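You operate a simulated robot arm through the tools that you are given. There is no shell and no other tool. Be economical: measure what you need, move in short steps, check, and stop when the job is done.

You are at the controls of a simulated two-armed robot. One attempt, no reset.

## Task
Clear up the leak: bottle into the drain tub, plate wiped dry.
Fine: the cradle ends upright, its latch on hold; wipe with the brown pad and put it back. Set down upright: what you pick out. What is to be rubbed or washed off counts as gone when no trace of it is left.

It is judged by the outcome, as a careful person would: the job done as asked, and still so three seconds after it is handed in. It fails if anything else is knocked over, pushed out of place, dropped, spilled or broken.

## Robot
Two 7-joint arms with two-finger parallel grippers on one trunk, on a base that drives. Base frame: it is fixed to the floor where the robot stands at the start and does not move with it; the origin is under the middle of the robot, x ahead of it, y to its left, z up; the surface under the hand at the start is at about z = 0.72. Lengths are in m, angles in rad, forces in N, time in s.
The left shoulder is at the start at [0.071, 0.156, 1.005], the right one opposite. Places, roughly: cradle latch [0.6, -0.2, 0.8]; drain tub [0.8, 0, 0.7]; drip plate (15x15x1 cm) [0.7, 0.1, 0.6]. Payload 3.91 kg a hand.
Tool frame (each hand has its own): the origin (TCP) lies between the finger pads and is the grasp point; the fingertips stand 0.03 m ahead of it; z points along the fingers, y is the line along which they close. Largest opening 0.11 m; finger width 0.02, thickness 0.01; the body of the gripper, 0.048 by 0.112 m, starts 0.055 m behind the TCP.
Orientation is told as [roll, pitch, yaw] about the base's x, y, z axes, in that order, counted from this pose: with the fingers straight down and closing along the base's y, the tool's x points along the base's -x, its y along +y and its z along -z.

## Interface
- The arms move only by the tool send_rows. It takes "left_increments", "right_increments" or both (then of equal length, played together; a hand with none holds still); each is a list of rows, each an object of numbers (a shift or turn left out is 0, a gripper value left out holds the last): "tx", "ty", "tz": the shift along the tool's x, y, z in units of 200 mm (1.0 is 200 mm); "ax", "ay", "az": the turn, a rotation vector about the tool's x, y, z in units of 180 degrees (1.0 is 180 degrees). In form: [{"tx": .., "ty": .., "tz": .., "ax": .., "ay": .., "az": ..}, ...]. A call has 1 to 20 rows; each row is the pose to reach, as a shift and turn from the pose commanded when the call began, along the tool's axes at that moment. "left_fingers" and "right_fingers" are, for a hand that has rows, the closure, from 0 (fully open) to 1 (shut), set as the call begins (left out, the last holds). A call with a number of a shift or a turn outside -1 to 1 is refused whole. A row lasts 0.2 s, in which the tool goes at most 0.05 m and 0.15 rad; a call with a longer step from one row to the next is refused whole, and so is a gripper value outside its range. A pose out of reach is approached as far as the arm can. The call stops where the force on the tool passes 90 N (or 10 N more than at its start, if that is more) or the arm is blocked; 0.2 s more then pass. The fingers move at their own pace (about 0.108 m/s each) and stop on an object; they squeeze with about 25 N. The grip force told is the motor's: it shows also when the fingers shut on nothing. Time passes only in rows, and 0.2 s behind the last, so rows that repeat a pose let the fingers close. The reply holds the time, the measured pose of the TCP, the force on the tool along the base axes, the opening and the grip force, in the units named above and with some noise, with the torque about the TCP (base axes, N m) and any sound that the robot's microphone picked up, and new pictures: "pictures" is both (left out), scene, wrist or none (wrist: the cameras of the hands that moved).
- Cameras (640 x 400 px; columns grow to the right, rows downward): "scene" is now at [0.1478, -0.0144, 1.2493]; the picture's right is [-0.29, -0.96, 0.00], its down [-0.44, 0.13, -0.89] and it looks along [0.85, -0.26, -0.46] (base axes); focal length 235 px, centre (320, 200). "left" rides on the left gripper at [0.072, -0.017, -0.103] in its tool frame; the picture's right is [0.23, 0.97, 0.00], its down [-0.76, 0.18, -0.62] and it looks along [-0.61, 0.14, 0.78] (tool axes); focal length 222 px, centre (320, 200). "right" rides on the right gripper at [0.072, 0.017, -0.103] in its tool frame; the picture's right is [-0.23, 0.97, 0.00], its down [-0.76, -0.18, -0.62] and it looks along [-0.61, -0.14, 0.78] (tool axes); focal length 222 px, centre (320, 200).
- raise_lower(by): slides the trunk up (or, below 0, down) by that many m; the arms and the scene camera ride with it, the base frame stays. It gives what a move gives, with no picture.
- base_move(legs): drives the robot by 1 to 6 legs, each [ahead, left, turn to the left] in m, m and rad, along the robot's own axes; the way and the turn of a leg run together, so that a leg with both is an arc; at most 1.5 m and 3.142 rad a leg. The arms and the cameras ride along, it lands a little off, and it stops where it bumps. It gives what a move gives, and a new picture of the scene camera.
- aim_head(pan, tilt): turns the head with the scene camera to pan (to the left, within 1.501 rad either way) and tilt (down, from -0.506 to 1.204), counted from straight ahead of the robot. It gives what a move gives, and a new picture of the scene camera.
- locate(camera, pixels): for up to 12 pixels [column, row] of the newest picture of that camera ("zoom" is the newest enlarged one), the place [x, y, z] in the base frame of the surface seen there, good to about 0.003 m, but the place of the scene camera against the robot may be out by one fixed shift of up to 0.018 m in any direction. The clock stands still meanwhile.
- close_up(camera, box): a new picture of the part [left, top, right, bottom] of that camera's present view, enlarged. The clock stands still meanwhile.
- job_done(): hands the job in; it is judged then, once.

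Work in short steps. Measure before you move; look again where a grasp or a placing could have gone wrong, and mend it. You have 80 turns and 260 pictures in all, those below and enlarged ones among them. Open the grippers and draw the arms clear of the work before you hand the job in, unless the task says otherwise; then end with one line.

The tools are called after "Emit:" by a JSON object that holds its "fn" and its "kwargs". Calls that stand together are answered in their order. send_rows: Moves the arms, as the interface text tells. Its arguments: {"type":"object","properties":{"left_increments":{"type":"array","items":{"type":"object","properties":{"tx":{"type":"number"},"ty":{"type":"number"},"tz":{"type":"number"},"ax":{"type":"number"},"ay":{"type":"number"},"az":{"type":"number"}}}},"left_fingers":{"type":"number"},"right_increments":{"type":"array","items":{"type":"object","properties":{"tx":{"type":"number"},"ty":{"type":"number"},"tz":{"type":"number"},"ax":{"type":"number"},"ay":{"type":"number"},"az":{"type":"number"}}}},"right_fingers":{"type":"number"},"pictures":{"type":"string","enum":["both","scene","wrist","none"]}},"required":[]} The other tools are called the same way: raise_lower (by) slides the trunk up or down; base_move (legs) drives the base; aim_head (pan, tilt) turns the head that bears the scene camera; locate (camera, pixels) gives the place of the surface under pixels of a picture; close_up (camera, box) takes an enlarged picture of a part of a camera's view; job_done () hands the job in.

At the start:

```text
clock: 0.0
left_ee_pos: [0.8091, 0.3233, 1.0892]
left_orientation: [0.0, 0.0, 0.001]
left_ft_force: [0.5, -0.2, 0.2]
left_wrist_torque: [0.0, -0.04, 0.0]
left_grip_width: 0.1097
left_grasp_force: 0.1
right_ee_pos: [0.8304, -0.29, 1.0917]
right_orientation: [0.001, 0.001, 0.0]
right_ft_force: [-0.8, -0.4, 0.2]
right_wrist_torque: [0.01, -0.03, 0.02]
right_grip_width: 0.1098
right_grasp_force: 0.0
trunk travel left (down, up): [-0.45, 0.49]
robot x, y, heading: [0.0004, 0.0008, 0.003]
head pan, tilt: [-0.293, 0.482]
```

scene: 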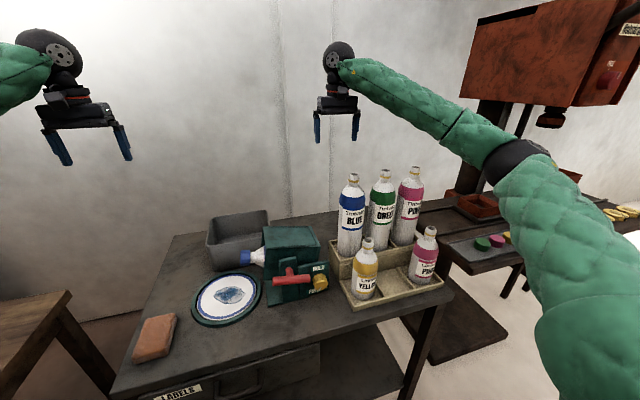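
right: 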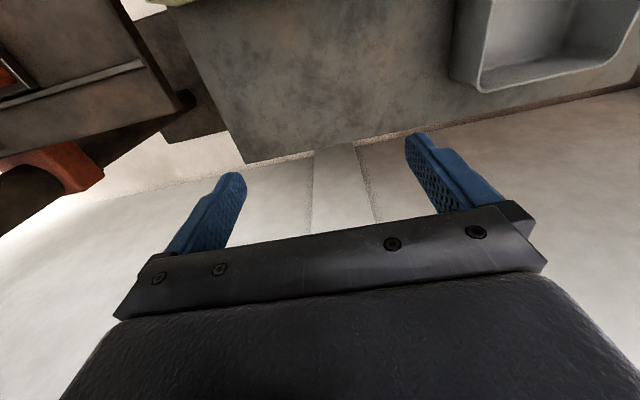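
left: 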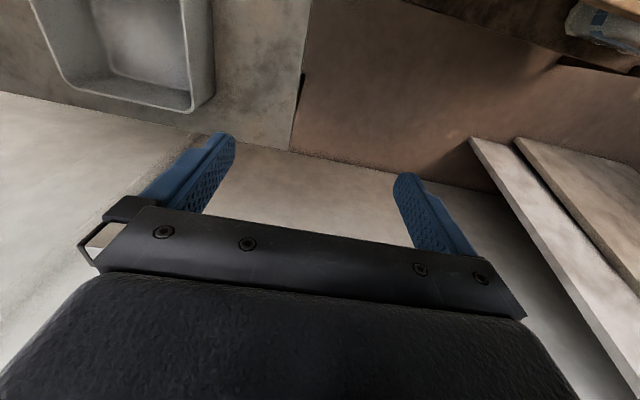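

The scene shows the cradle (green box) with a bottle lying in it near (290,260), plate at (227,298), pad at (155,338), tub at (238,238). I take close-ups to read the labels.

Emit:
{"fn": "close_up", "kwargs": {"camera": "scene", "box": [180, 200, 340, 330]}}

Emit:
{"fn": "locate", "kwargs": {"camera": "scene", "pixels": [[227, 298], [155, 330], [245, 257], [270, 255], [293, 235], [290, 275], [320, 283], [238, 250], [155, 350], [200, 300], [258, 290], [318, 262]]}}

```text
3.08 times, centred on (260, 265) of scene
```

zoom: 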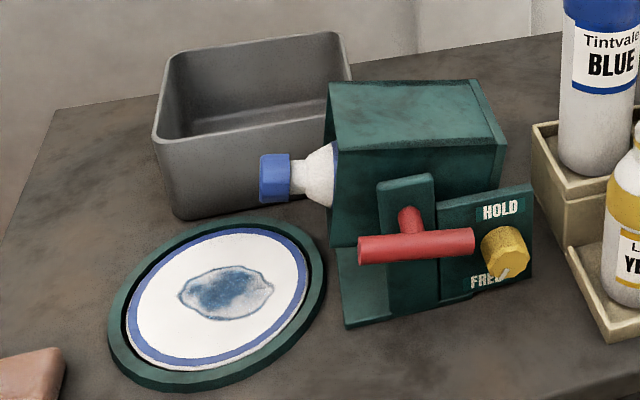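

```text
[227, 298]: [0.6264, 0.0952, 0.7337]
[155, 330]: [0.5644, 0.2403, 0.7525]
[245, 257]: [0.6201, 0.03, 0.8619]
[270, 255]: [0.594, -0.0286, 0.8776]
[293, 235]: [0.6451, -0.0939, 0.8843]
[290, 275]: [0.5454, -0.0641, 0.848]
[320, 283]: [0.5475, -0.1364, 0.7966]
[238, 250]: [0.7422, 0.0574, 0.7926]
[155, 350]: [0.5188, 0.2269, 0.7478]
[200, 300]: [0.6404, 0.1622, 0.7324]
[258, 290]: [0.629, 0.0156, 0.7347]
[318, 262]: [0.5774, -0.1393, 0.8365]
```

The cradle is tipped on its side with the bottle's neck toward the plate, and has a red lever and a yellow HOLD/FREE knob. I zoom further and also aim the head for a better view.

Emit:
{"fn": "aim_head", "kwargs": {"pan": -0.05, "tilt": 0.8}}

```text
clock: 0.8
left_ee_pos: [0.8098, 0.3226, 1.0901]
left_orientation: [0.0, 0.001, -0.001]
left_ft_force: [0.1, 0.8, 0.8]
left_wrist_torque: [-0.01, 0.01, -0.02]
left_grip_width: 0.1099
left_grasp_force: 0.0
right_ee_pos: [0.831, -0.2892, 1.0919]
right_orientation: [0.002, -0.001, 0.001]
right_ft_force: [0.1, 1.2, 0.2]
right_wrist_torque: [-0.01, 0.0, 0.0]
right_grip_width: 0.1101
right_grasp_force: 0.0
trunk travel left (down, up): [-0.45, 0.49]
robot x, y, heading: [-0.0026, 0.0024, -0.001]
head pan, tilt: [-0.051, 0.799]
```

scene: 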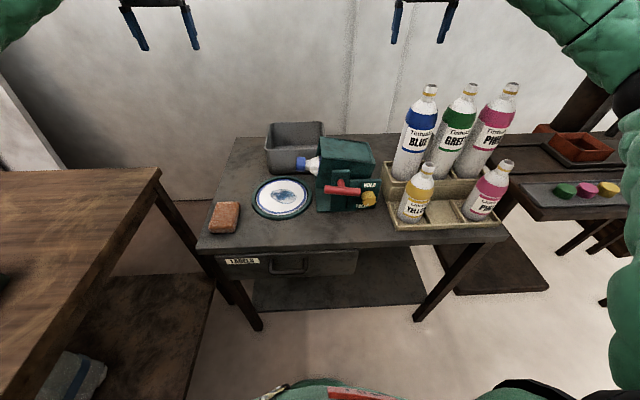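

Emit:
{"fn": "close_up", "kwargs": {"camera": "scene", "box": [280, 120, 400, 220]}}

Emit:
{"fn": "close_up", "kwargs": {"camera": "scene", "box": [200, 110, 330, 240]}}

```text
4.00 times, centred on (340, 170) of scene
```

zoom: 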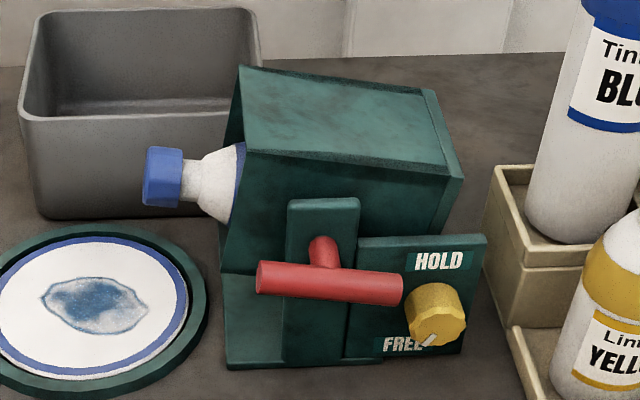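

```text
3.08 times, centred on (265, 175) of scene
```

zoom: 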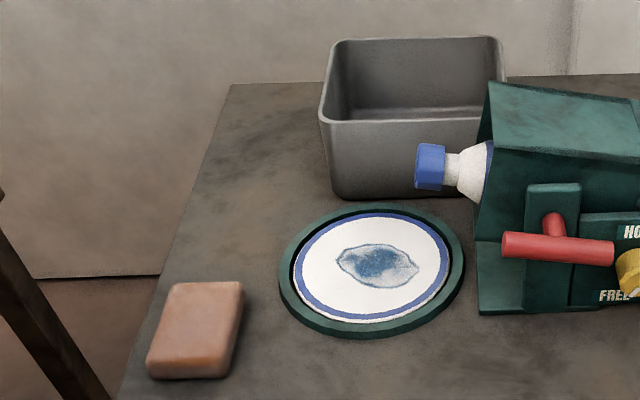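

The latch tick points to FREE, and the T-bar is horizontal. I take a tight close-up to measure it.

Emit:
{"fn": "close_up", "kwargs": {"camera": "scene", "box": [310, 135, 390, 215]}}

Emit:
{"fn": "locate", "kwargs": {"camera": "scene", "pixels": [[325, 189], [342, 190], [359, 192], [341, 180], [369, 197], [297, 164], [308, 165], [322, 138], [371, 147], [373, 161], [320, 153], [344, 149]]}}

```text
5.00 times, centred on (350, 175) of scene
```

zoom: 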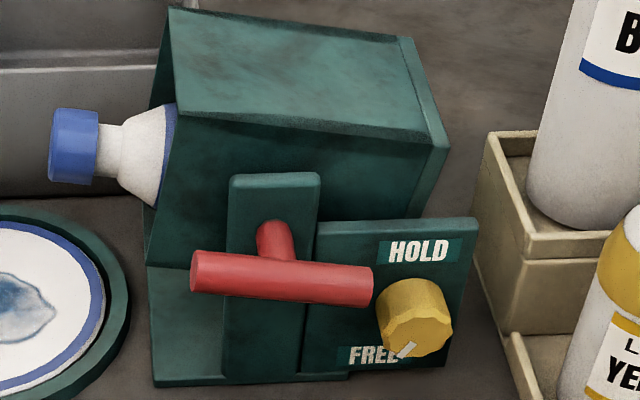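

```text
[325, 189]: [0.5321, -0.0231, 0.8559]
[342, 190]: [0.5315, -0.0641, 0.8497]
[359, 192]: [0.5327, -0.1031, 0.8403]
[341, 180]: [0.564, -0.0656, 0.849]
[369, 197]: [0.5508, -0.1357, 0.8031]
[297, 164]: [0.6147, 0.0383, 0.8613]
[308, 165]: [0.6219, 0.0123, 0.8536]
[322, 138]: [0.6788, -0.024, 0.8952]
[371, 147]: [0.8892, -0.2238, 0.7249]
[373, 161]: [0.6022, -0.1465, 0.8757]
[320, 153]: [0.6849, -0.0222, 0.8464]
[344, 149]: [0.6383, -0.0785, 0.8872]
```

Bar: ends y≈−0.02…−0.105, z≈0.848, x≈0.54, and axis along x. I plan to back up for horizontal reach; first check the neighbouring table and the floor clearances.

Emit:
{"fn": "locate", "kwargs": {"camera": "scene", "pixels": [[155, 172], [80, 290], [20, 385], [280, 385], [340, 330], [213, 240], [505, 235]]}}

Emit:
{"fn": "aim_head", "kwargs": {"pan": 1.0, "tilt": 1.0}}

```text
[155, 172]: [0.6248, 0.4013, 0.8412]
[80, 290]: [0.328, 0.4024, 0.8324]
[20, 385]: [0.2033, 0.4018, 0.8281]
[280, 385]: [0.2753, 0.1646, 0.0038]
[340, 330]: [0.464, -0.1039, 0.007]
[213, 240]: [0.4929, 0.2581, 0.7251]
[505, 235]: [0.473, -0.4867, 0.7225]
```

```text
clock: 2.1
left_ee_pos: [0.8089, 0.3231, 1.0894]
left_orientation: [-0.001, 0.0, 0.0]
left_ft_force: [0.1, -0.5, -0.7]
left_wrist_torque: [0.0, -0.01, 0.02]
left_grip_width: 0.1101
left_grasp_force: 0.2
right_ee_pos: [0.8323, -0.2893, 1.0925]
right_orientation: [0.001, 0.0, 0.002]
right_ft_force: [-0.7, -0.1, -0.8]
right_wrist_torque: [0.02, 0.0, -0.01]
right_grip_width: 0.1101
right_grasp_force: 0.1
trunk travel left (down, up): [-0.45, 0.49]
robot x, y, heading: [0.0015, 0.0014, -0.003]
head pan, tilt: [1.0, 1.0]
```

scene: 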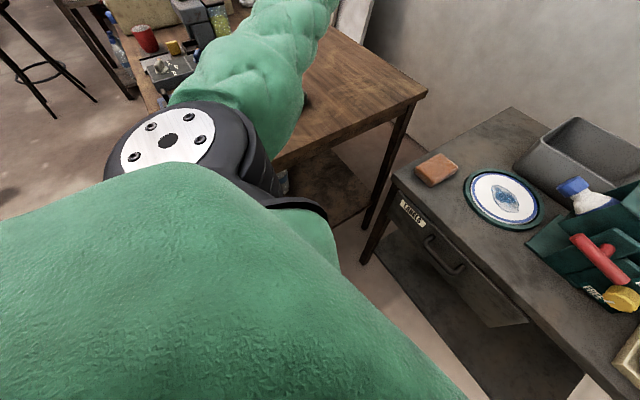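

The table on the left has its edge at y≈0.40, so straight backwards is clear. I drive back 0.25 m and restore the head.

Emit:
{"fn": "base_move", "kwargs": {"legs": [[-0.25, 0, 0]]}}

Emit:
{"fn": "aim_head", "kwargs": {"pan": -0.08, "tilt": 0.6}}

```text
clock: 3.9
left_ee_pos: [0.5551, 0.3222, 1.0907]
left_orientation: [0.001, -0.002, 0.001]
left_ft_force: [-1.0, 0.2, 0.7]
left_wrist_torque: [0.0, -0.04, 0.02]
left_grip_width: 0.1102
left_grasp_force: 0.1
right_ee_pos: [0.5789, -0.2882, 1.0927]
right_orientation: [-0.002, 0.001, 0.001]
right_ft_force: [-0.8, 0.5, 0.9]
right_wrist_torque: [-0.03, -0.02, 0.01]
right_grip_width: 0.1099
right_grasp_force: 0.1
trunk travel left (down, up): [-0.45, 0.49]
robot x, y, heading: [-0.2568, 0.0005, -0.0]
head pan, tilt: [1.0, 1.0]
```

scene: 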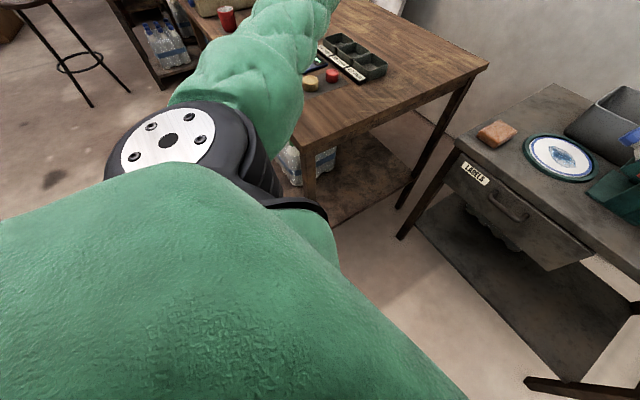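

```text
clock: 5.2
left_ee_pos: [0.5574, 0.3229, 1.0901]
left_orientation: [0.001, 0.0, 0.002]
left_ft_force: [0.4, -1.0, -0.2]
left_wrist_torque: [0.01, 0.01, -0.02]
left_grip_width: 0.1099
left_grasp_force: 0.0
right_ee_pos: [0.5808, -0.2886, 1.092]
right_orientation: [0.001, -0.001, 0.001]
right_ft_force: [0.2, -1.0, -0.4]
right_wrist_torque: [0.02, 0.0, -0.02]
right_grip_width: 0.11
right_grasp_force: 0.0
trunk travel left (down, up): [-0.45, 0.49]
robot x, y, heading: [-0.2474, -0.0009, 0.009]
head pan, tilt: [-0.08, 0.6]
```

scene: 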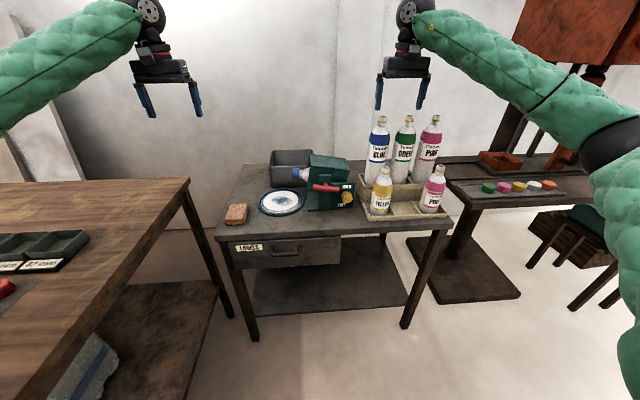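

I move the left hand down and inward while turning it to the sideways-horizontal grasp orientation (30° yaw, fingers closing vertically), still well away from the cradle.

Emit:
{"fn": "send_rows", "kwargs": {"left_increments": [{"tx": 0.05, "ty": -0.0769, "tz": 0.0385, "ax": 0.0346, "ay": -0.02, "az": -0.02}, {"tx": 0.1, "ty": -0.1538, "tz": 0.077, "ax": 0.0692, "ay": -0.04, "az": -0.04}, {"tx": 0.15, "ty": -0.2307, "tz": 0.1155, "ax": 0.1038, "ay": -0.0599, "az": -0.0599}, {"tx": 0.2, "ty": -0.3076, "tz": 0.154, "ax": 0.1384, "ay": -0.0799, "az": -0.0799}, {"tx": 0.25, "ty": -0.3845, "tz": 0.1925, "ax": 0.173, "ay": -0.0998, "az": -0.0998}, {"tx": 0.3, "ty": -0.4614, "tz": 0.231, "ax": 0.2075, "ay": -0.1198, "az": -0.1198}, {"tx": 0.35, "ty": -0.5383, "tz": 0.2695, "ax": 0.2421, "ay": -0.1398, "az": -0.1398}, {"tx": 0.4, "ty": -0.6152, "tz": 0.308, "ax": 0.2767, "ay": -0.1598, "az": -0.1598}, {"tx": 0.45, "ty": -0.6921, "tz": 0.3465, "ax": 0.3113, "ay": -0.1797, "az": -0.1797}, {"tx": 0.5, "ty": -0.769, "tz": 0.385, "ax": 0.3459, "ay": -0.1997, "az": -0.1997}, {"tx": 0.55, "ty": -0.8459, "tz": 0.4235, "ax": 0.3805, "ay": -0.2197, "az": -0.2197}, {"tx": 0.6, "ty": -0.9228, "tz": 0.462, "ax": 0.4151, "ay": -0.2396, "az": -0.2396}, {"tx": 0.65, "ty": -1.0, "tz": 0.5, "ax": 0.4497, "ay": -0.2596, "az": -0.2596}, {"tx": 0.65, "ty": -1.0, "tz": 0.5, "ax": 0.4497, "ay": -0.2596, "az": -0.2596}]}}

```text
clock: 7.3
left_ee_pos: [0.5858, 0.1397, 1.0618]
left_orientation: [-1.149, -0.273, 0.647]
left_ft_force: [1.3, -1.3, 0.7]
left_wrist_torque: [0.06, 0.12, -0.06]
left_grip_width: 0.11
left_grasp_force: 0.1
right_ee_pos: [0.6178, -0.3406, 1.1002]
right_orientation: [-0.067, -0.028, -0.161]
right_ft_force: [0.8, 4.0, -3.8]
right_wrist_torque: [-0.33, 0.1, -0.02]
right_grip_width: 0.1096
right_grasp_force: 0.1
trunk travel left (down, up): [-0.45, 0.49]
robot x, y, heading: [-0.1665, -0.0119, -0.162]
head pan, tilt: [-0.08, 0.6]
stopped in row 10 (left hand): the arm was blocked; the commanded pose is now the measured one
```

scene: 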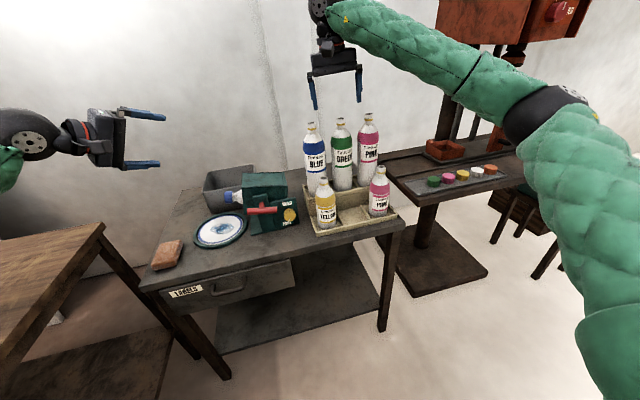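
left: 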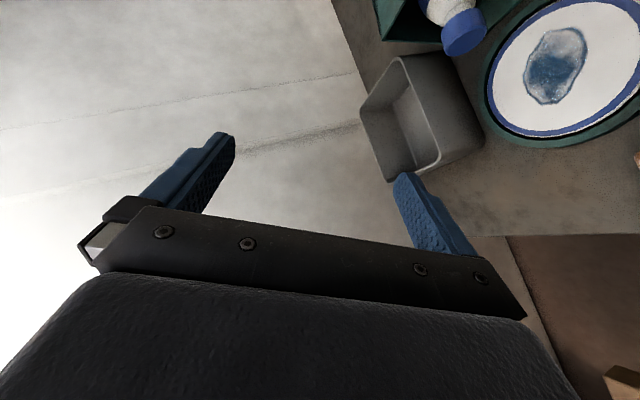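

The base shifted: the left elbow met something. I look left to see what it touched.

Emit:
{"fn": "aim_head", "kwargs": {"pan": 1.3, "tilt": 0.7}}

```text
clock: 8.8
left_ee_pos: [0.5681, 0.1251, 1.0609]
left_orientation: [-1.144, -0.249, 0.619]
left_ft_force: [0.2, -0.3, 0.2]
left_wrist_torque: [-0.03, 0.02, 0.0]
left_grip_width: 0.1099
left_grasp_force: 0.0
right_ee_pos: [0.5984, -0.3572, 1.1085]
right_orientation: [-0.049, -0.028, -0.177]
right_ft_force: [0.4, -0.4, 0.9]
right_wrist_torque: [0.01, -0.02, -0.02]
right_grip_width: 0.1099
right_grasp_force: 0.1
trunk travel left (down, up): [-0.45, 0.49]
robot x, y, heading: [-0.1724, 0.0024, -0.172]
head pan, tilt: [1.3, 0.7]
```

scene: 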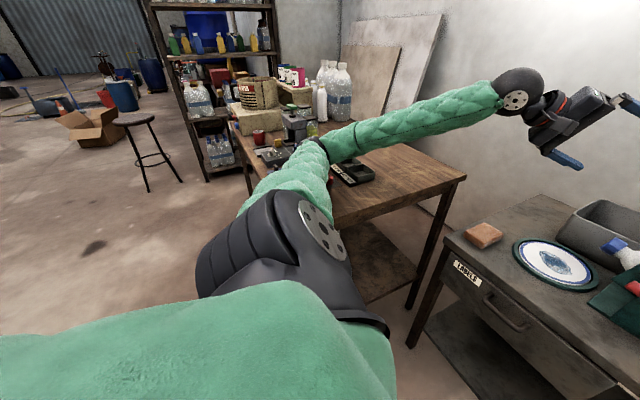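

Emit:
{"fn": "close_up", "kwargs": {"camera": "scene", "box": [200, 50, 420, 220]}}

Emit:
{"fn": "locate", "kwargs": {"camera": "scene", "pixels": [[318, 143], [300, 135], [340, 95], [322, 100], [250, 110], [258, 137], [352, 172], [285, 165], [312, 170], [258, 240], [350, 205], [500, 95]]}}

```text
2.35 times, centred on (310, 135) of scene
```

zoom: 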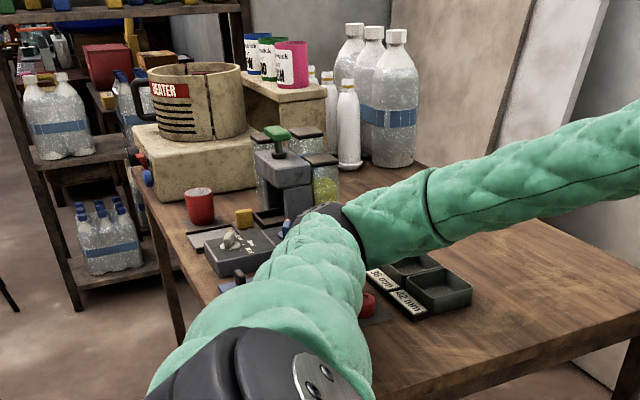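

```text
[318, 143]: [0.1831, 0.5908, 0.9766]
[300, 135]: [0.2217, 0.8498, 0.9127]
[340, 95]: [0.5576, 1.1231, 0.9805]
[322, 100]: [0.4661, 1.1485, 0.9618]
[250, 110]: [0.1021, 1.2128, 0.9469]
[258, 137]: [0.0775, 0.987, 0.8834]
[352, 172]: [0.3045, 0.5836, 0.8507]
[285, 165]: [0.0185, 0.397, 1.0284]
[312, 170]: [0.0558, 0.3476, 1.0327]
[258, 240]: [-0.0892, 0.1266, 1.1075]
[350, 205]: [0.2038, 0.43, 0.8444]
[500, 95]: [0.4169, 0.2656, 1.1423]
```

The elbow came down to the left table's top (elbow ≈ z 0.98 over table 0.84); items there still stand. I raise the trunk to get the elbow off straight up.

Emit:
{"fn": "raise_lower", "kwargs": {"by": 0.2}}

Emit:
{"fn": "aim_head", "kwargs": {"pan": 1.2, "tilt": 0.8}}

```text
clock: 9.1
left_ee_pos: [0.6338, 0.172, 1.0628]
left_orientation: [-1.236, -0.256, 0.605]
left_ft_force: [8.7, 2.7, -19.0]
left_wrist_torque: [-1.12, -0.73, -0.61]
left_grip_width: 0.1096
left_grasp_force: 0.1
right_ee_pos: [0.6276, -0.299, 1.1111]
right_orientation: [-0.143, -0.047, -0.247]
right_ft_force: [2.0, 3.8, -3.1]
right_wrist_torque: [-0.36, 0.19, -0.04]
right_grip_width: 0.1102
right_grasp_force: 0.0
trunk travel left (down, up): [-0.452, 0.488]
robot x, y, heading: [-0.1429, -0.0093, -0.249]
head pan, tilt: [1.3, 0.7]
stopped: the arm was blocked; the commanded pose is now the measured one
```

```text
clock: 9.8
left_ee_pos: [0.6214, 0.1626, 1.0498]
left_orientation: [-1.182, -0.225, 0.581]
left_ft_force: [-0.4, -0.3, -0.8]
left_wrist_torque: [0.01, 0.0, 0.0]
left_grip_width: 0.1099
left_grasp_force: 0.1
right_ee_pos: [0.621, -0.3237, 1.1251]
right_orientation: [-0.111, -0.043, -0.24]
right_ft_force: [0.4, -0.6, 0.0]
right_wrist_torque: [-0.03, -0.04, 0.0]
right_grip_width: 0.11
right_grasp_force: 0.1
trunk travel left (down, up): [-0.452, 0.488]
robot x, y, heading: [-0.1443, 0.0078, -0.243]
head pan, tilt: [1.201, 0.799]
```

scene: 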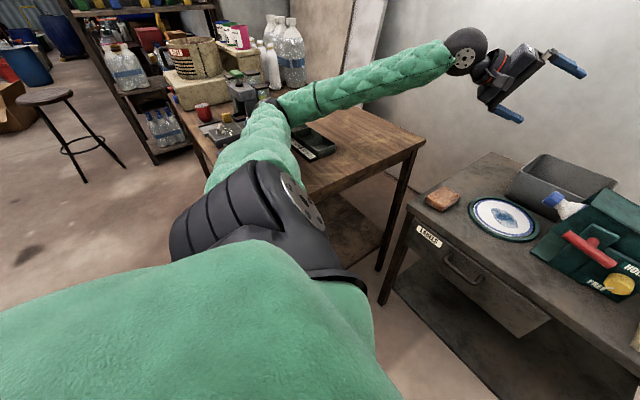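

The trunk did not rise and the robot twisted more. I look closely at the elbow contact.

Emit:
{"fn": "close_up", "kwargs": {"camera": "scene", "box": [180, 70, 340, 210]}}

Emit:
{"fn": "locate", "kwargs": {"camera": "scene", "pixels": [[265, 108], [283, 108], [290, 95], [320, 95], [250, 150], [205, 170], [270, 215], [320, 150], [400, 150], [440, 55], [470, 180], [600, 230]]}}

```text
2.86 times, centred on (260, 140) of scene
```

zoom: 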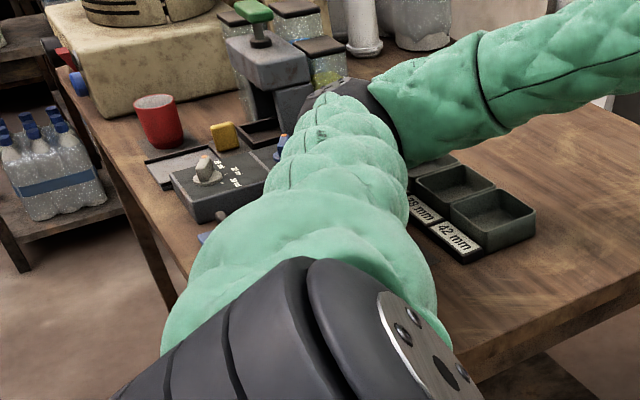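

```text
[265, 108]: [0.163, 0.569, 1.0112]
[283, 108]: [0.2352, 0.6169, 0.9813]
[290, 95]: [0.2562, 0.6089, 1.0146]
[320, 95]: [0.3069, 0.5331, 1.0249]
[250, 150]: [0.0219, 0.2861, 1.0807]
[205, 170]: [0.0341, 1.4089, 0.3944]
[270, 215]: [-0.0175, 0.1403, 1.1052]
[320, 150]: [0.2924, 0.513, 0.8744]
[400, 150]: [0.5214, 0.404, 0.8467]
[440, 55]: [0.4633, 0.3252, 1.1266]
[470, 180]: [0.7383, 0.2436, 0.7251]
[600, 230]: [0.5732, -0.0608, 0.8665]
```

The elbow (≈[0.2,0.6,0.95]) is against the grey press on the left table. I drive the base away to the right and slightly back, so the elbow separates.

Emit:
{"fn": "base_move", "kwargs": {"legs": [[0.0, -0.17, 0]]}}

```text
clock: 10.8
left_ee_pos: [0.6196, 0.2001, 1.0336]
left_orientation: [-1.147, -0.256, 0.618]
left_ft_force: [-0.6, -0.3, -0.5]
left_wrist_torque: [-0.02, -0.01, 0.0]
left_grip_width: 0.1101
left_grasp_force: 0.1
right_ee_pos: [0.6158, -0.3141, 1.1111]
right_orientation: [-0.144, -0.039, -0.249]
right_ft_force: [1.1, -0.3, -1.4]
right_wrist_torque: [0.04, 0.05, 0.0]
right_grip_width: 0.11
right_grasp_force: 0.0
trunk travel left (down, up): [-0.452, 0.488]
robot x, y, heading: [-0.1587, -0.016, -0.254]
head pan, tilt: [1.201, 0.799]
stopped in leg 1: the robot was blocked; the commanded pose is now the measured one
```

scene: 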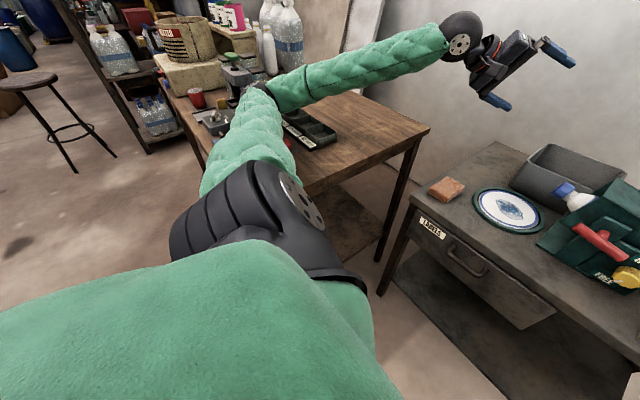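

Still caught; the robot leans left, which fits the elbow being stuck under the press's overhanging head. I look closely.

Emit:
{"fn": "close_up", "kwargs": {"camera": "scene", "box": [200, 50, 300, 150]}}

Emit:
{"fn": "locate", "kwargs": {"camera": "scene", "pixels": [[235, 72], [240, 80], [250, 75], [230, 58], [262, 85], [258, 93], [270, 92], [245, 100], [225, 90], [225, 105], [215, 122], [250, 88]]}}

```text
4.00 times, centred on (250, 100) of scene
```

zoom: 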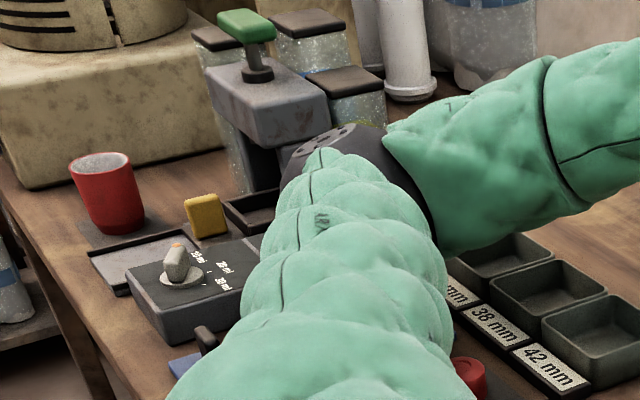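

```text
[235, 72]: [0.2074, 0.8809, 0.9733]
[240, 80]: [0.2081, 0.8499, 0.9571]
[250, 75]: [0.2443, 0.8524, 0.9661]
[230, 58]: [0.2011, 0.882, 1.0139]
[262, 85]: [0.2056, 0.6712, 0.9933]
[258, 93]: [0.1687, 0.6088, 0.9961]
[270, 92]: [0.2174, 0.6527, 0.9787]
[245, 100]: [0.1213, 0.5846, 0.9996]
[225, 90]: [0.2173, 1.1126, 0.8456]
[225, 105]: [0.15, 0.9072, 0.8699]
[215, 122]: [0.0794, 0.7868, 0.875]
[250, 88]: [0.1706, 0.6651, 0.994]
```

The elbow bottom (≈0.85) seems to rest at the table top, the press is 0.15 m away. I undo part of the hand rotation while lifting the hand, which reverses the elbow's way in.

Emit:
{"fn": "send_rows", "kwargs": {"left_increments": [{"tx": -0.02, "ty": -0.066, "tz": -0.03, "ax": -0.02, "ay": 0.012, "az": 0.012}, {"tx": -0.04, "ty": -0.13, "tz": -0.06, "ax": -0.045, "ay": 0.026, "az": 0.026}, {"tx": -0.06, "ty": -0.2, "tz": -0.09, "ax": -0.08, "ay": 0.046, "az": 0.046}, {"tx": -0.08, "ty": -0.27, "tz": -0.12, "ax": -0.115, "ay": 0.066, "az": 0.066}, {"tx": -0.1, "ty": -0.35, "tz": -0.16, "ax": -0.15, "ay": 0.086, "az": 0.086}, {"tx": -0.127, "ty": -0.44, "tz": -0.2, "ax": -0.185, "ay": 0.106, "az": 0.106}], "pictures": "scene"}}

```text
clock: 12.4
left_ee_pos: [0.588, 0.4129, 1.1232]
left_orientation: [-0.44, -0.241, 0.362]
left_ft_force: [1.6, -0.1, 1.0]
left_wrist_torque: [0.04, 0.11, -0.01]
left_grip_width: 0.11
left_grasp_force: 0.0
right_ee_pos: [0.6962, -0.0954, 1.1065]
right_orientation: [-0.147, -0.034, -0.031]
right_ft_force: [1.0, 0.3, 1.2]
right_wrist_torque: [-0.06, 0.06, -0.01]
right_grip_width: 0.1099
right_grasp_force: 0.0
trunk travel left (down, up): [-0.452, 0.488]
robot x, y, heading: [-0.1356, 0.0192, -0.028]
head pan, tilt: [1.201, 0.799]
stopped in row 6 (left hand): the arm was blocked; the commanded pose is now the measured one
```

scene: 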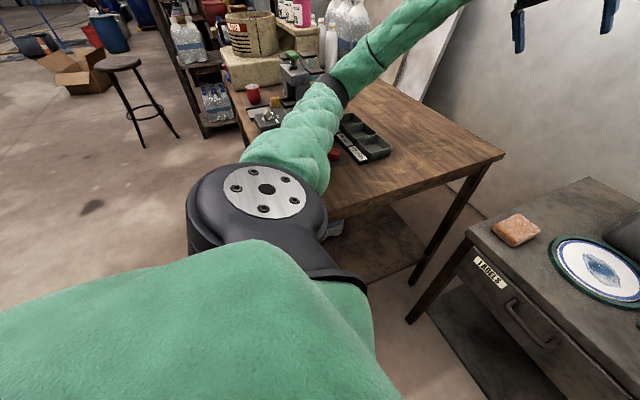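

Emit:
{"fn": "close_up", "kwargs": {"camera": "scene", "box": [230, 50, 390, 170]}}

Emit:
{"fn": "locate", "kwargs": {"camera": "scene", "pixels": [[310, 90], [330, 80], [345, 95], [300, 140], [322, 160], [330, 125], [336, 155], [290, 65], [300, 95], [370, 75], [280, 165], [260, 240]]}}

```text
3.33 times, centred on (310, 110) of scene
```

zoom: 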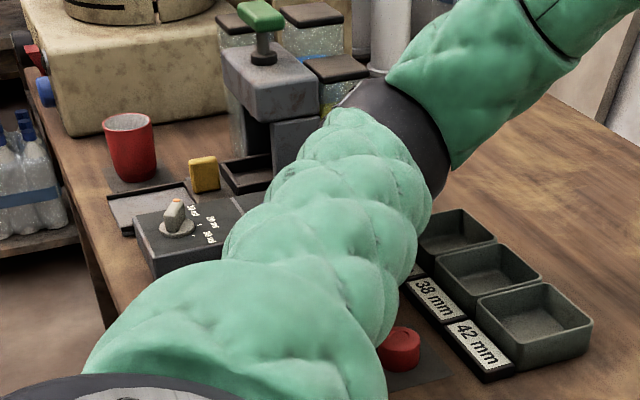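

```text
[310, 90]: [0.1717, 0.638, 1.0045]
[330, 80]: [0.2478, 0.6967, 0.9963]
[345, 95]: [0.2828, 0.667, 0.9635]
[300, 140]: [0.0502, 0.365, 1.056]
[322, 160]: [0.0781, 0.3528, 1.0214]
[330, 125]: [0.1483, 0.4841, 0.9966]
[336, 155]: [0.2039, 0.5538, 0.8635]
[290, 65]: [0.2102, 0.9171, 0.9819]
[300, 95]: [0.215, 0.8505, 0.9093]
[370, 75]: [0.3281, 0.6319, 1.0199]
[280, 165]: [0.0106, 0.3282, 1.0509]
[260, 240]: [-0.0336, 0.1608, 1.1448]
```

The elbow stays nearly fixed in the world while the base swings, so it's pinned. I test a small trunk lift and watch the readings.

Emit:
{"fn": "raise_lower", "kwargs": {"by": 0.05}}

```text
clock: 13.3
left_ee_pos: [0.5908, 0.4026, 1.1735]
left_orientation: [-0.443, -0.244, 0.325]
left_ft_force: [0.8, 0.4, -0.3]
left_wrist_torque: [0.01, 0.03, 0.01]
left_grip_width: 0.1102
left_grasp_force: 0.1
right_ee_pos: [0.6796, -0.1108, 1.1632]
right_orientation: [-0.149, -0.041, -0.064]
right_ft_force: [1.3, 0.7, -0.3]
right_wrist_torque: [0.01, 0.02, 0.0]
right_grip_width: 0.11
right_grasp_force: 0.1
trunk travel left (down, up): [-0.502, 0.438]
robot x, y, heading: [-0.1408, 0.031, -0.067]
head pan, tilt: [1.201, 0.799]
```

It rises freely now. I lift 0.15 m more.

Emit:
{"fn": "raise_lower", "kwargs": {"by": 0.15}}

Emit:
{"fn": "aim_head", "kwargs": {"pan": 1.2, "tilt": 0.9}}

```text
clock: 15.1
left_ee_pos: [0.5895, 0.4006, 1.3241]
left_orientation: [-0.444, -0.246, 0.327]
left_ft_force: [0.4, -1.0, 0.0]
left_wrist_torque: [0.03, 0.01, 0.0]
left_grip_width: 0.1101
left_grasp_force: 0.0
right_ee_pos: [0.6788, -0.1106, 1.3131]
right_orientation: [-0.15, -0.043, -0.067]
right_ft_force: [-0.4, 0.7, -0.1]
right_wrist_torque: [0.01, 0.01, -0.01]
right_grip_width: 0.1099
right_grasp_force: 0.0
trunk travel left (down, up): [-0.652, 0.288]
robot x, y, heading: [-0.1375, 0.0304, -0.063]
head pan, tilt: [1.201, 0.799]
```

```text
clock: 15.7
left_ee_pos: [0.5884, 0.4014, 1.325]
left_orientation: [-0.444, -0.245, 0.326]
left_ft_force: [-0.9, -0.8, 0.3]
left_wrist_torque: [0.03, 0.01, 0.0]
left_grip_width: 0.1098
left_grasp_force: 0.1
right_ee_pos: [0.6786, -0.111, 1.3138]
right_orientation: [-0.149, -0.043, -0.064]
right_ft_force: [-0.2, 0.4, 0.1]
right_wrist_torque: [0.01, 0.01, -0.01]
right_grip_width: 0.1101
right_grasp_force: 0.0
trunk travel left (down, up): [-0.652, 0.288]
robot x, y, heading: [-0.14, 0.0315, -0.062]
head pan, tilt: [1.201, 0.901]
```

scene: 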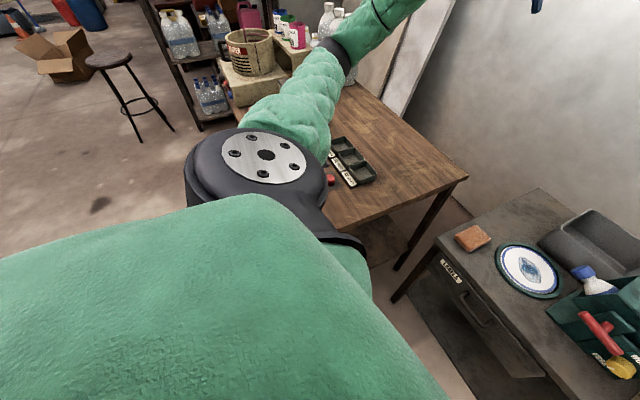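

Free now. I move the base right and back, squared to the work table, so the left elbow stays clear of the left table.

Emit:
{"fn": "base_move", "kwargs": {"legs": [[0, -0.22, 0.062], [-0.12, 0, 0]]}}

Emit:
{"fn": "aim_head", "kwargs": {"pan": 1.2, "tilt": 0.65}}

```text
clock: 18.2
left_ee_pos: [0.4344, 0.2255, 1.3246]
left_orientation: [-0.444, -0.246, 0.389]
left_ft_force: [1.0, -0.4, -0.2]
left_wrist_torque: [-0.01, 0.01, -0.03]
left_grip_width: 0.1101
left_grasp_force: 0.1
right_ee_pos: [0.5582, -0.2796, 1.3137]
right_orientation: [-0.15, -0.044, -0.001]
right_ft_force: [-0.2, 0.4, 0.4]
right_wrist_torque: [-0.02, -0.01, -0.02]
right_grip_width: 0.1101
right_grasp_force: 0.0
trunk travel left (down, up): [-0.652, 0.288]
robot x, y, heading: [-0.2661, -0.189, -0.005]
head pan, tilt: [1.201, 0.901]
```

scene: 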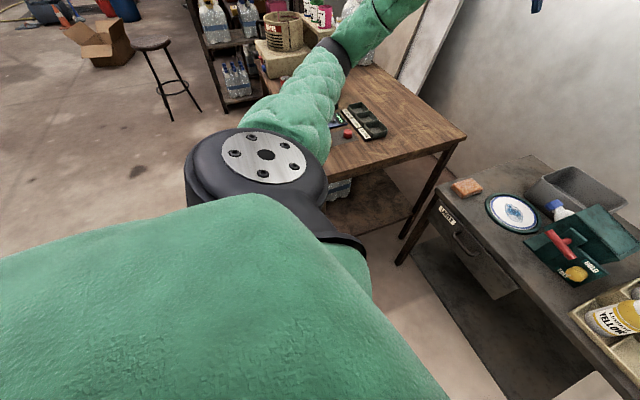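

```text
clock: 19.0
left_ee_pos: [0.4374, 0.2253, 1.3256]
left_orientation: [-0.444, -0.246, 0.389]
left_ft_force: [0.4, 0.6, -0.1]
left_wrist_torque: [0.02, -0.01, -0.01]
left_grip_width: 0.1102
left_grasp_force: 0.1
right_ee_pos: [0.5587, -0.2802, 1.3142]
right_orientation: [-0.149, -0.043, 0.0]
right_ft_force: [-0.3, 0.1, 0.2]
right_wrist_torque: [0.03, -0.04, 0.01]
right_grip_width: 0.11
right_grasp_force: 0.0
trunk travel left (down, up): [-0.652, 0.288]
robot x, y, heading: [-0.2644, -0.1884, -0.003]
head pan, tilt: [1.201, 0.649]
```

scene: 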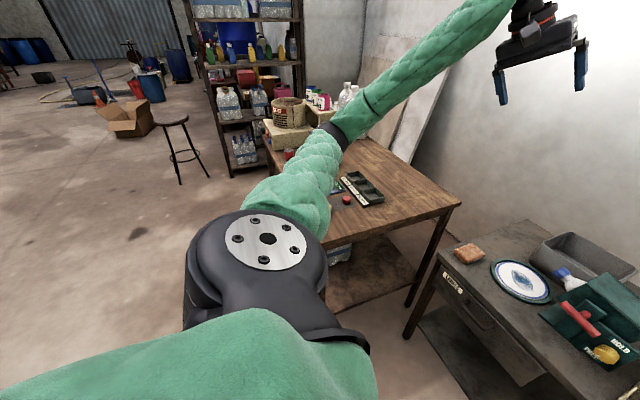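

Elbow now has ample height over the table. I turn the left hand to the grasp orientation while coming down partway.

Emit:
{"fn": "send_rows", "kwargs": {"left_increments": [{"tx": 0.0595, "ty": -0.0166, "tz": 0.0941, "ax": 0.0274, "ay": -0.0157, "az": -0.0141}, {"tx": 0.119, "ty": -0.0332, "tz": 0.1882, "ax": 0.0549, "ay": -0.0313, "az": -0.0282}, {"tx": 0.1785, "ty": -0.0498, "tz": 0.2823, "ax": 0.0823, "ay": -0.047, "az": -0.0424}, {"tx": 0.238, "ty": -0.0664, "tz": 0.3764, "ax": 0.1097, "ay": -0.0626, "az": -0.0565}, {"tx": 0.2975, "ty": -0.083, "tz": 0.4705, "ax": 0.1372, "ay": -0.0783, "az": -0.0706}, {"tx": 0.357, "ty": -0.0996, "tz": 0.5646, "ax": 0.1646, "ay": -0.0939, "az": -0.0847}, {"tx": 0.4165, "ty": -0.1162, "tz": 0.6587, "ax": 0.192, "ay": -0.1096, "az": -0.0988}, {"tx": 0.476, "ty": -0.1328, "tz": 0.7528, "ax": 0.2194, "ay": -0.1252, "az": -0.113}, {"tx": 0.5355, "ty": -0.1494, "tz": 0.8469, "ax": 0.2469, "ay": -0.1409, "az": -0.1271}, {"tx": 0.595, "ty": -0.166, "tz": 0.941, "ax": 0.2743, "ay": -0.1565, "az": -0.1412}]}}

```text
clock: 21.2
left_ee_pos: [0.4028, 0.0914, 1.1466]
left_orientation: [-1.477, -0.164, 1.042]
left_ft_force: [0.6, -0.4, 0.5]
left_wrist_torque: [0.03, 0.04, -0.05]
left_grip_width: 0.1102
left_grasp_force: 0.2
right_ee_pos: [0.5545, -0.281, 1.3162]
right_orientation: [-0.148, -0.045, 0.0]
right_ft_force: [-0.3, 0.4, -0.6]
right_wrist_torque: [-0.05, 0.01, 0.0]
right_grip_width: 0.1101
right_grasp_force: 0.1
trunk travel left (down, up): [-0.652, 0.288]
robot x, y, heading: [-0.264, -0.1887, -0.008]
head pan, tilt: [1.201, 0.649]
```

scene: 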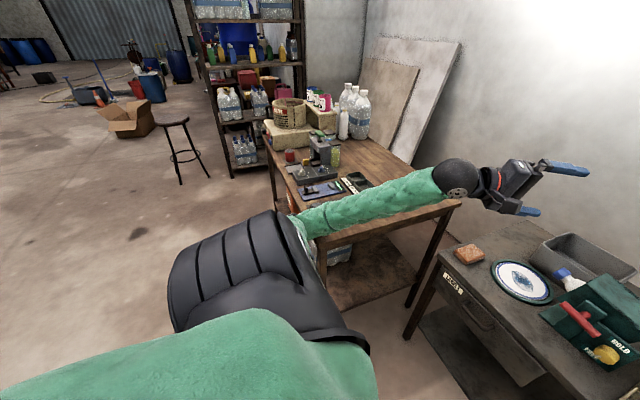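
left: 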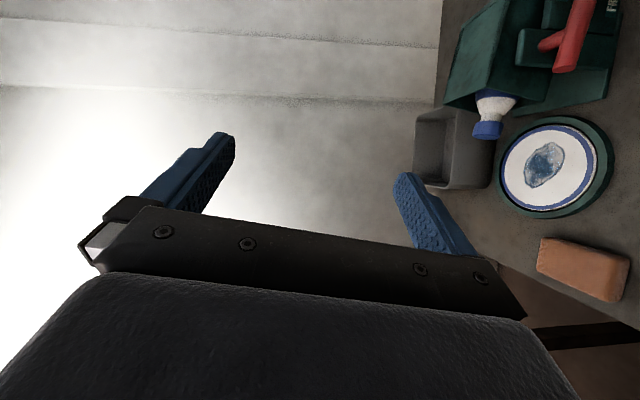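

The orientation is as wanted. I check the left table's items and where the elbow now is before going lower.

Emit:
{"fn": "close_up", "kwargs": {"camera": "scene", "box": [260, 80, 400, 220]}}

Emit:
{"fn": "locate", "kwargs": {"camera": "scene", "pixels": [[300, 215], [340, 205], [285, 250], [330, 225], [400, 195], [450, 165], [270, 230], [300, 185], [450, 205]]}}

Emit:
{"fn": "locate", "kwargs": {"camera": "left", "pixels": [[569, 68], [590, 5], [550, 42], [582, 35], [488, 128], [495, 100]]}}

```text
2.86 times, centred on (330, 150) of scene
```

zoom: 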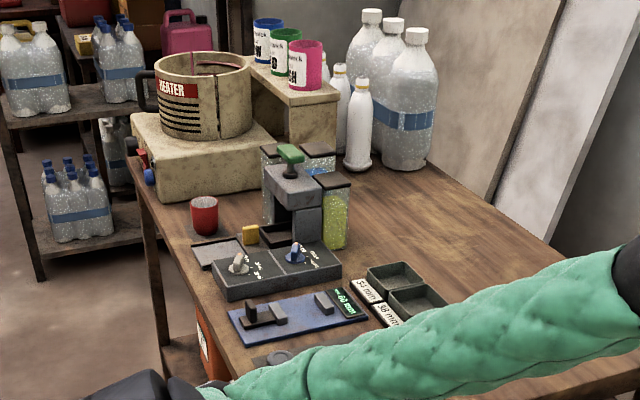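

```text
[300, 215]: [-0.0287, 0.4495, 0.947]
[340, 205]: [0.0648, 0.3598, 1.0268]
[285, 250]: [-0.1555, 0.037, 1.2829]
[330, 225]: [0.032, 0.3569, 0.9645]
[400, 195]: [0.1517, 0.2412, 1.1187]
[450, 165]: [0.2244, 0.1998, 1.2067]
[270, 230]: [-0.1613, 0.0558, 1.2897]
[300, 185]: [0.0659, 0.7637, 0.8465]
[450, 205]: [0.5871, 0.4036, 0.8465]
```

```text
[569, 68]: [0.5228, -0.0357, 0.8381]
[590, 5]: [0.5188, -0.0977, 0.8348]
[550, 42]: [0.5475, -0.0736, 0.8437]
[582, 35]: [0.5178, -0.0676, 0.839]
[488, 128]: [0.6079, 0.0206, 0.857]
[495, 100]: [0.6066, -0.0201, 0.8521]
```

Left-table items all stand. The wrist camera puts the bar at x≈0.525, z≈0.83 (the scene camera is off by ~+1 cm in x and z). I back 6 cm more so the arm is more stretched.

Emit:
{"fn": "base_move", "kwargs": {"legs": [[-0.06, -0.02, 0]]}}

Emit:
{"fn": "send_rows", "kwargs": {"left_increments": [{"tx": 0.03, "ty": 0.112, "tz": 0.089}, {"tx": 0.06, "ty": 0.224, "tz": 0.179}, {"tx": 0.09, "ty": 0.335, "tz": 0.268}, {"tx": 0.12, "ty": 0.447, "tz": 0.358}, {"tx": 0.15, "ty": 0.559, "tz": 0.447}, {"tx": 0.18, "ty": 0.67, "tz": 0.536}, {"tx": 0.21, "ty": 0.782, "tz": 0.626}, {"tx": 0.239, "ty": 0.894, "tz": 0.715}]}}

```text
clock: 22.2
left_ee_pos: [0.3446, 0.072, 1.1463]
left_orientation: [-1.476, -0.168, 1.04]
left_ft_force: [-0.5, -0.5, 0.2]
left_wrist_torque: [0.0, 0.02, 0.02]
left_grip_width: 0.1099
left_grasp_force: 0.0
right_ee_pos: [0.4956, -0.302, 1.3171]
right_orientation: [-0.149, -0.047, -0.001]
right_ft_force: [-0.6, -0.5, 0.2]
right_wrist_torque: [0.03, -0.05, 0.02]
right_grip_width: 0.1103
right_grasp_force: 0.1
trunk travel left (down, up): [-0.652, 0.288]
robot x, y, heading: [-0.3279, -0.2085, 0.002]
head pan, tilt: [1.201, 0.649]
```

scene: 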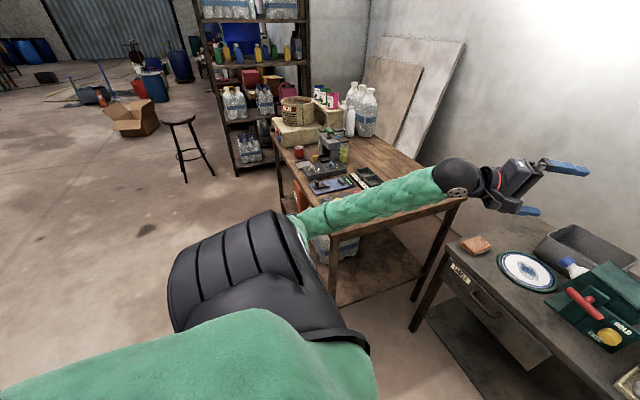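

```text
clock: 24.0
left_ee_pos: [0.4485, -0.0037, 0.9484]
left_orientation: [-1.476, -0.165, 1.039]
left_ft_force: [0.4, 0.2, -0.3]
left_wrist_torque: [-0.04, -0.02, 0.03]
left_grip_width: 0.1098
left_grasp_force: 0.0
right_ee_pos: [0.4981, -0.2993, 1.3151]
right_orientation: [-0.147, -0.044, -0.002]
right_ft_force: [-0.3, -0.6, -0.2]
right_wrist_torque: [0.02, 0.01, 0.01]
right_grip_width: 0.1099
right_grasp_force: 0.1
trunk travel left (down, up): [-0.652, 0.288]
robot x, y, heading: [-0.3255, -0.2116, -0.006]
head pan, tilt: [1.201, 0.649]
```

scene: 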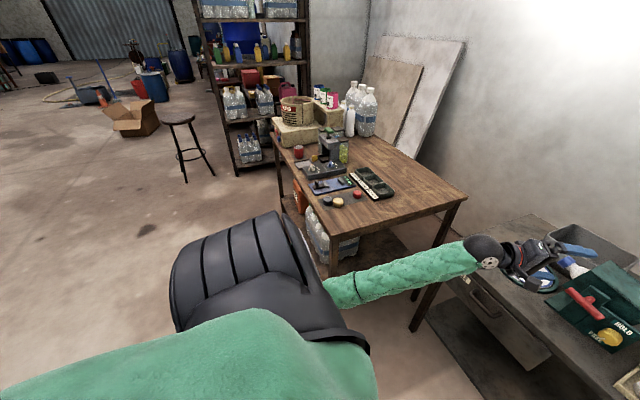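
left: 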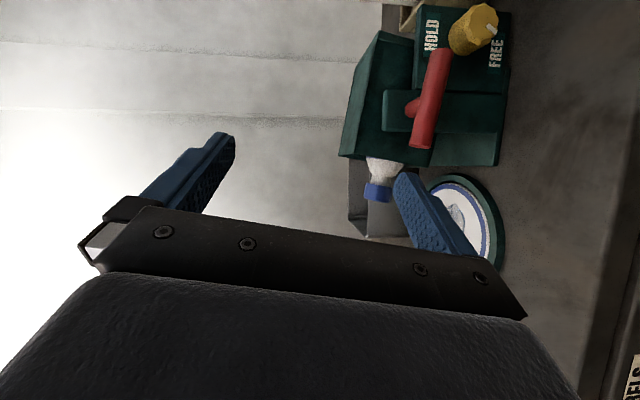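

The elbow is clear of the table now, and all the table items are in place. I measure the bar and knob with the left wrist camera.

Emit:
{"fn": "locate", "kwargs": {"camera": "left", "pixels": [[421, 140], [426, 115], [431, 95], [436, 70], [441, 55], [412, 108], [437, 120], [419, 120], [474, 28], [490, 28], [400, 110], [420, 148]]}}

Emit:
{"fn": "close_up", "kwargs": {"camera": "left", "box": [340, 0, 540, 200]}}

Emit:
{"fn": "aim_head", "kwargs": {"pan": 0.25, "tilt": 0.7}}

```text
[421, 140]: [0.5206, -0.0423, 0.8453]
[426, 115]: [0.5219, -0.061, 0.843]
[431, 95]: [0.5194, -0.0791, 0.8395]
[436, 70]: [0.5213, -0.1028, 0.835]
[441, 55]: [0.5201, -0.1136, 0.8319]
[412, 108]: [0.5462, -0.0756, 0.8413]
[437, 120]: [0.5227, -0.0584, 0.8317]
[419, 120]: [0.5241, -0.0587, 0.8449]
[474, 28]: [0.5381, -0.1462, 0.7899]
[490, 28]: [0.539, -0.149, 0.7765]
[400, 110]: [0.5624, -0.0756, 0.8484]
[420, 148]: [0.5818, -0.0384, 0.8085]
```

```text
2.00 times, centred on (440, 100) of left
```

zoom: 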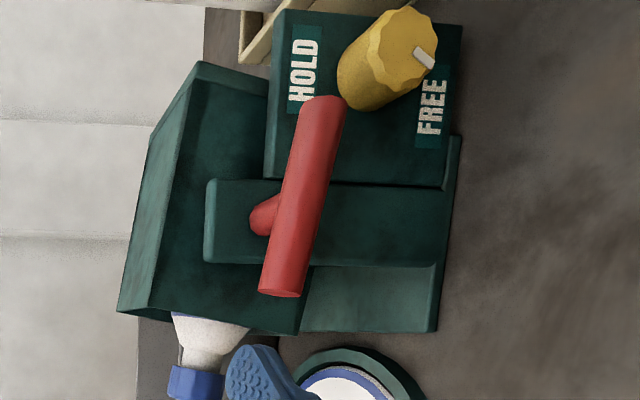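

```text
clock: 25.2
left_ee_pos: [0.4479, -0.004, 0.9486]
left_orientation: [-1.474, -0.166, 1.04]
left_ft_force: [-0.5, -0.4, -1.2]
left_wrist_torque: [0.01, 0.02, 0.01]
left_grip_width: 0.1098
left_grasp_force: 0.1
right_ee_pos: [0.4992, -0.3004, 1.3155]
right_orientation: [-0.149, -0.045, -0.001]
right_ft_force: [-0.4, 0.1, 0.8]
right_wrist_torque: [-0.01, -0.01, -0.01]
right_grip_width: 0.11
right_grasp_force: 0.0
trunk travel left (down, up): [-0.652, 0.288]
robot x, y, heading: [-0.3278, -0.2064, -0.004]
head pan, tilt: [0.25, 0.7]
```

scene: 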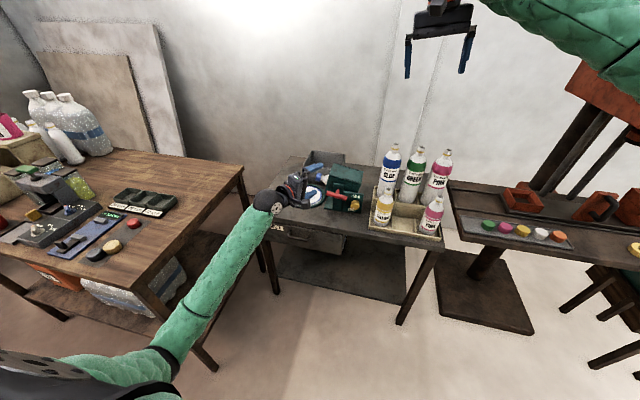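

Bar: centre line through [0.531, −0.075, 0.835], tilted 0.19 rad; I'll grip it at y≈−0.045, z≈0.841. First to the pre-grasp 9 cm behind.

Emit:
{"fn": "send_rows", "kwargs": {"left_increments": [{"tx": 0.014, "ty": 0.12, "tz": 0.015}, {"tx": 0.028, "ty": 0.24, "tz": 0.03}, {"tx": 0.042, "ty": 0.37, "tz": 0.045}, {"tx": 0.056, "ty": 0.489, "tz": 0.061}, {"tx": 0.056, "ty": 0.489, "tz": 0.061}]}}

```text
clock: 26.4
left_ee_pos: [0.4524, -0.0002, 0.8489]
left_orientation: [-1.476, -0.166, 1.04]
left_ft_force: [-0.5, -0.7, 0.5]
left_wrist_torque: [-0.03, -0.01, 0.0]
left_grip_width: 0.1103
left_grasp_force: 0.0
right_ee_pos: [0.4989, -0.3004, 1.3148]
right_orientation: [-0.15, -0.045, -0.002]
right_ft_force: [0.6, 0.0, -0.3]
right_wrist_torque: [-0.02, -0.03, 0.0]
right_grip_width: 0.11
right_grasp_force: 0.1
trunk travel left (down, up): [-0.652, 0.288]
robot x, y, heading: [-0.3292, -0.2079, -0.006]
head pan, tilt: [0.25, 0.7]
```

scene: 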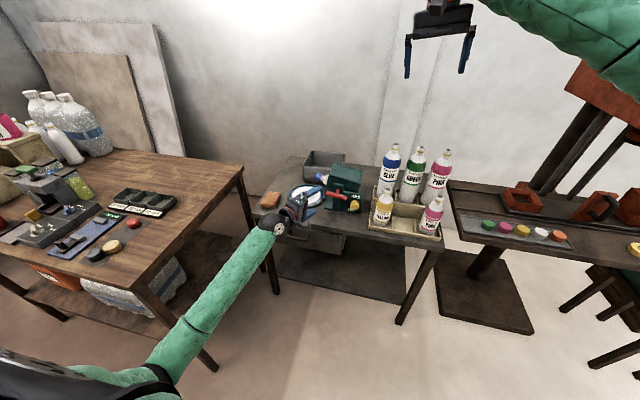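
left: 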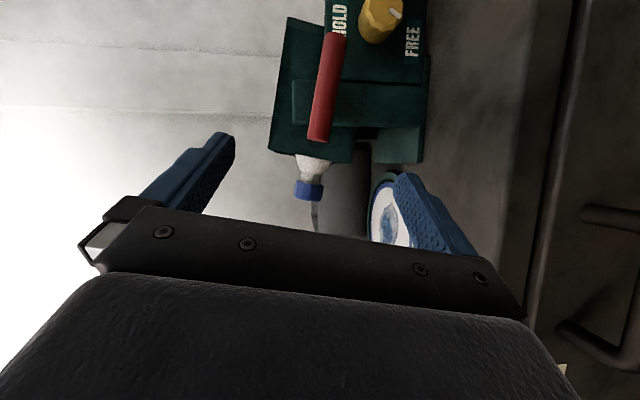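

The bar end sits centred between the fingers. I advance 8.5 cm along the tool.

Emit:
{"fn": "send_rows", "kwargs": {"left_increments": [{"tz": 0.085}, {"tz": 0.17}, {"tz": 0.255}, {"tz": 0.34}, {"tz": 0.425}, {"tz": 0.425}], "pictures": "wrist"}}

Emit:
{"fn": "locate", "kwargs": {"camera": "left", "pixels": [[300, 100], [320, 100], [340, 100]]}}

```text
clock: 27.8
left_ee_pos: [0.5269, -0.0421, 0.8405]
left_orientation: [-1.476, -0.166, 1.041]
left_ft_force: [-0.2, -0.5, -0.2]
left_wrist_torque: [0.01, 0.01, -0.02]
left_grip_width: 0.1102
left_grasp_force: 0.0
right_ee_pos: [0.4975, -0.3003, 1.3151]
right_orientation: [-0.147, -0.045, -0.002]
right_ft_force: [0.7, 0.3, -0.2]
right_wrist_torque: [0.02, -0.01, 0.01]
right_grip_width: 0.1099
right_grasp_force: 0.1
trunk travel left (down, up): [-0.652, 0.288]
robot x, y, heading: [-0.3283, -0.2096, -0.008]
head pan, tilt: [0.25, 0.7]
```

left: 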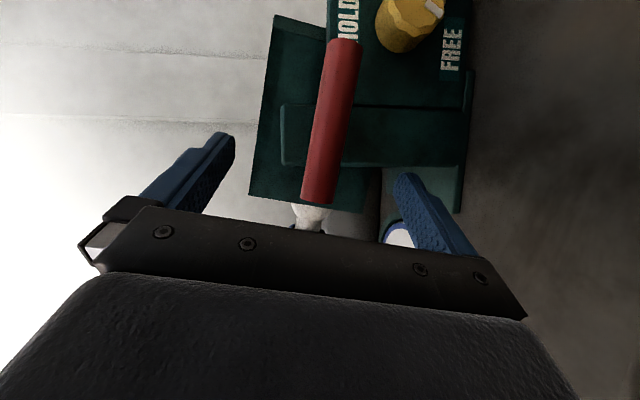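

```text
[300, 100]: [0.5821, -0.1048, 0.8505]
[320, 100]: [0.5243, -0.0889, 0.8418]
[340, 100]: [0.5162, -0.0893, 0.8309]
```

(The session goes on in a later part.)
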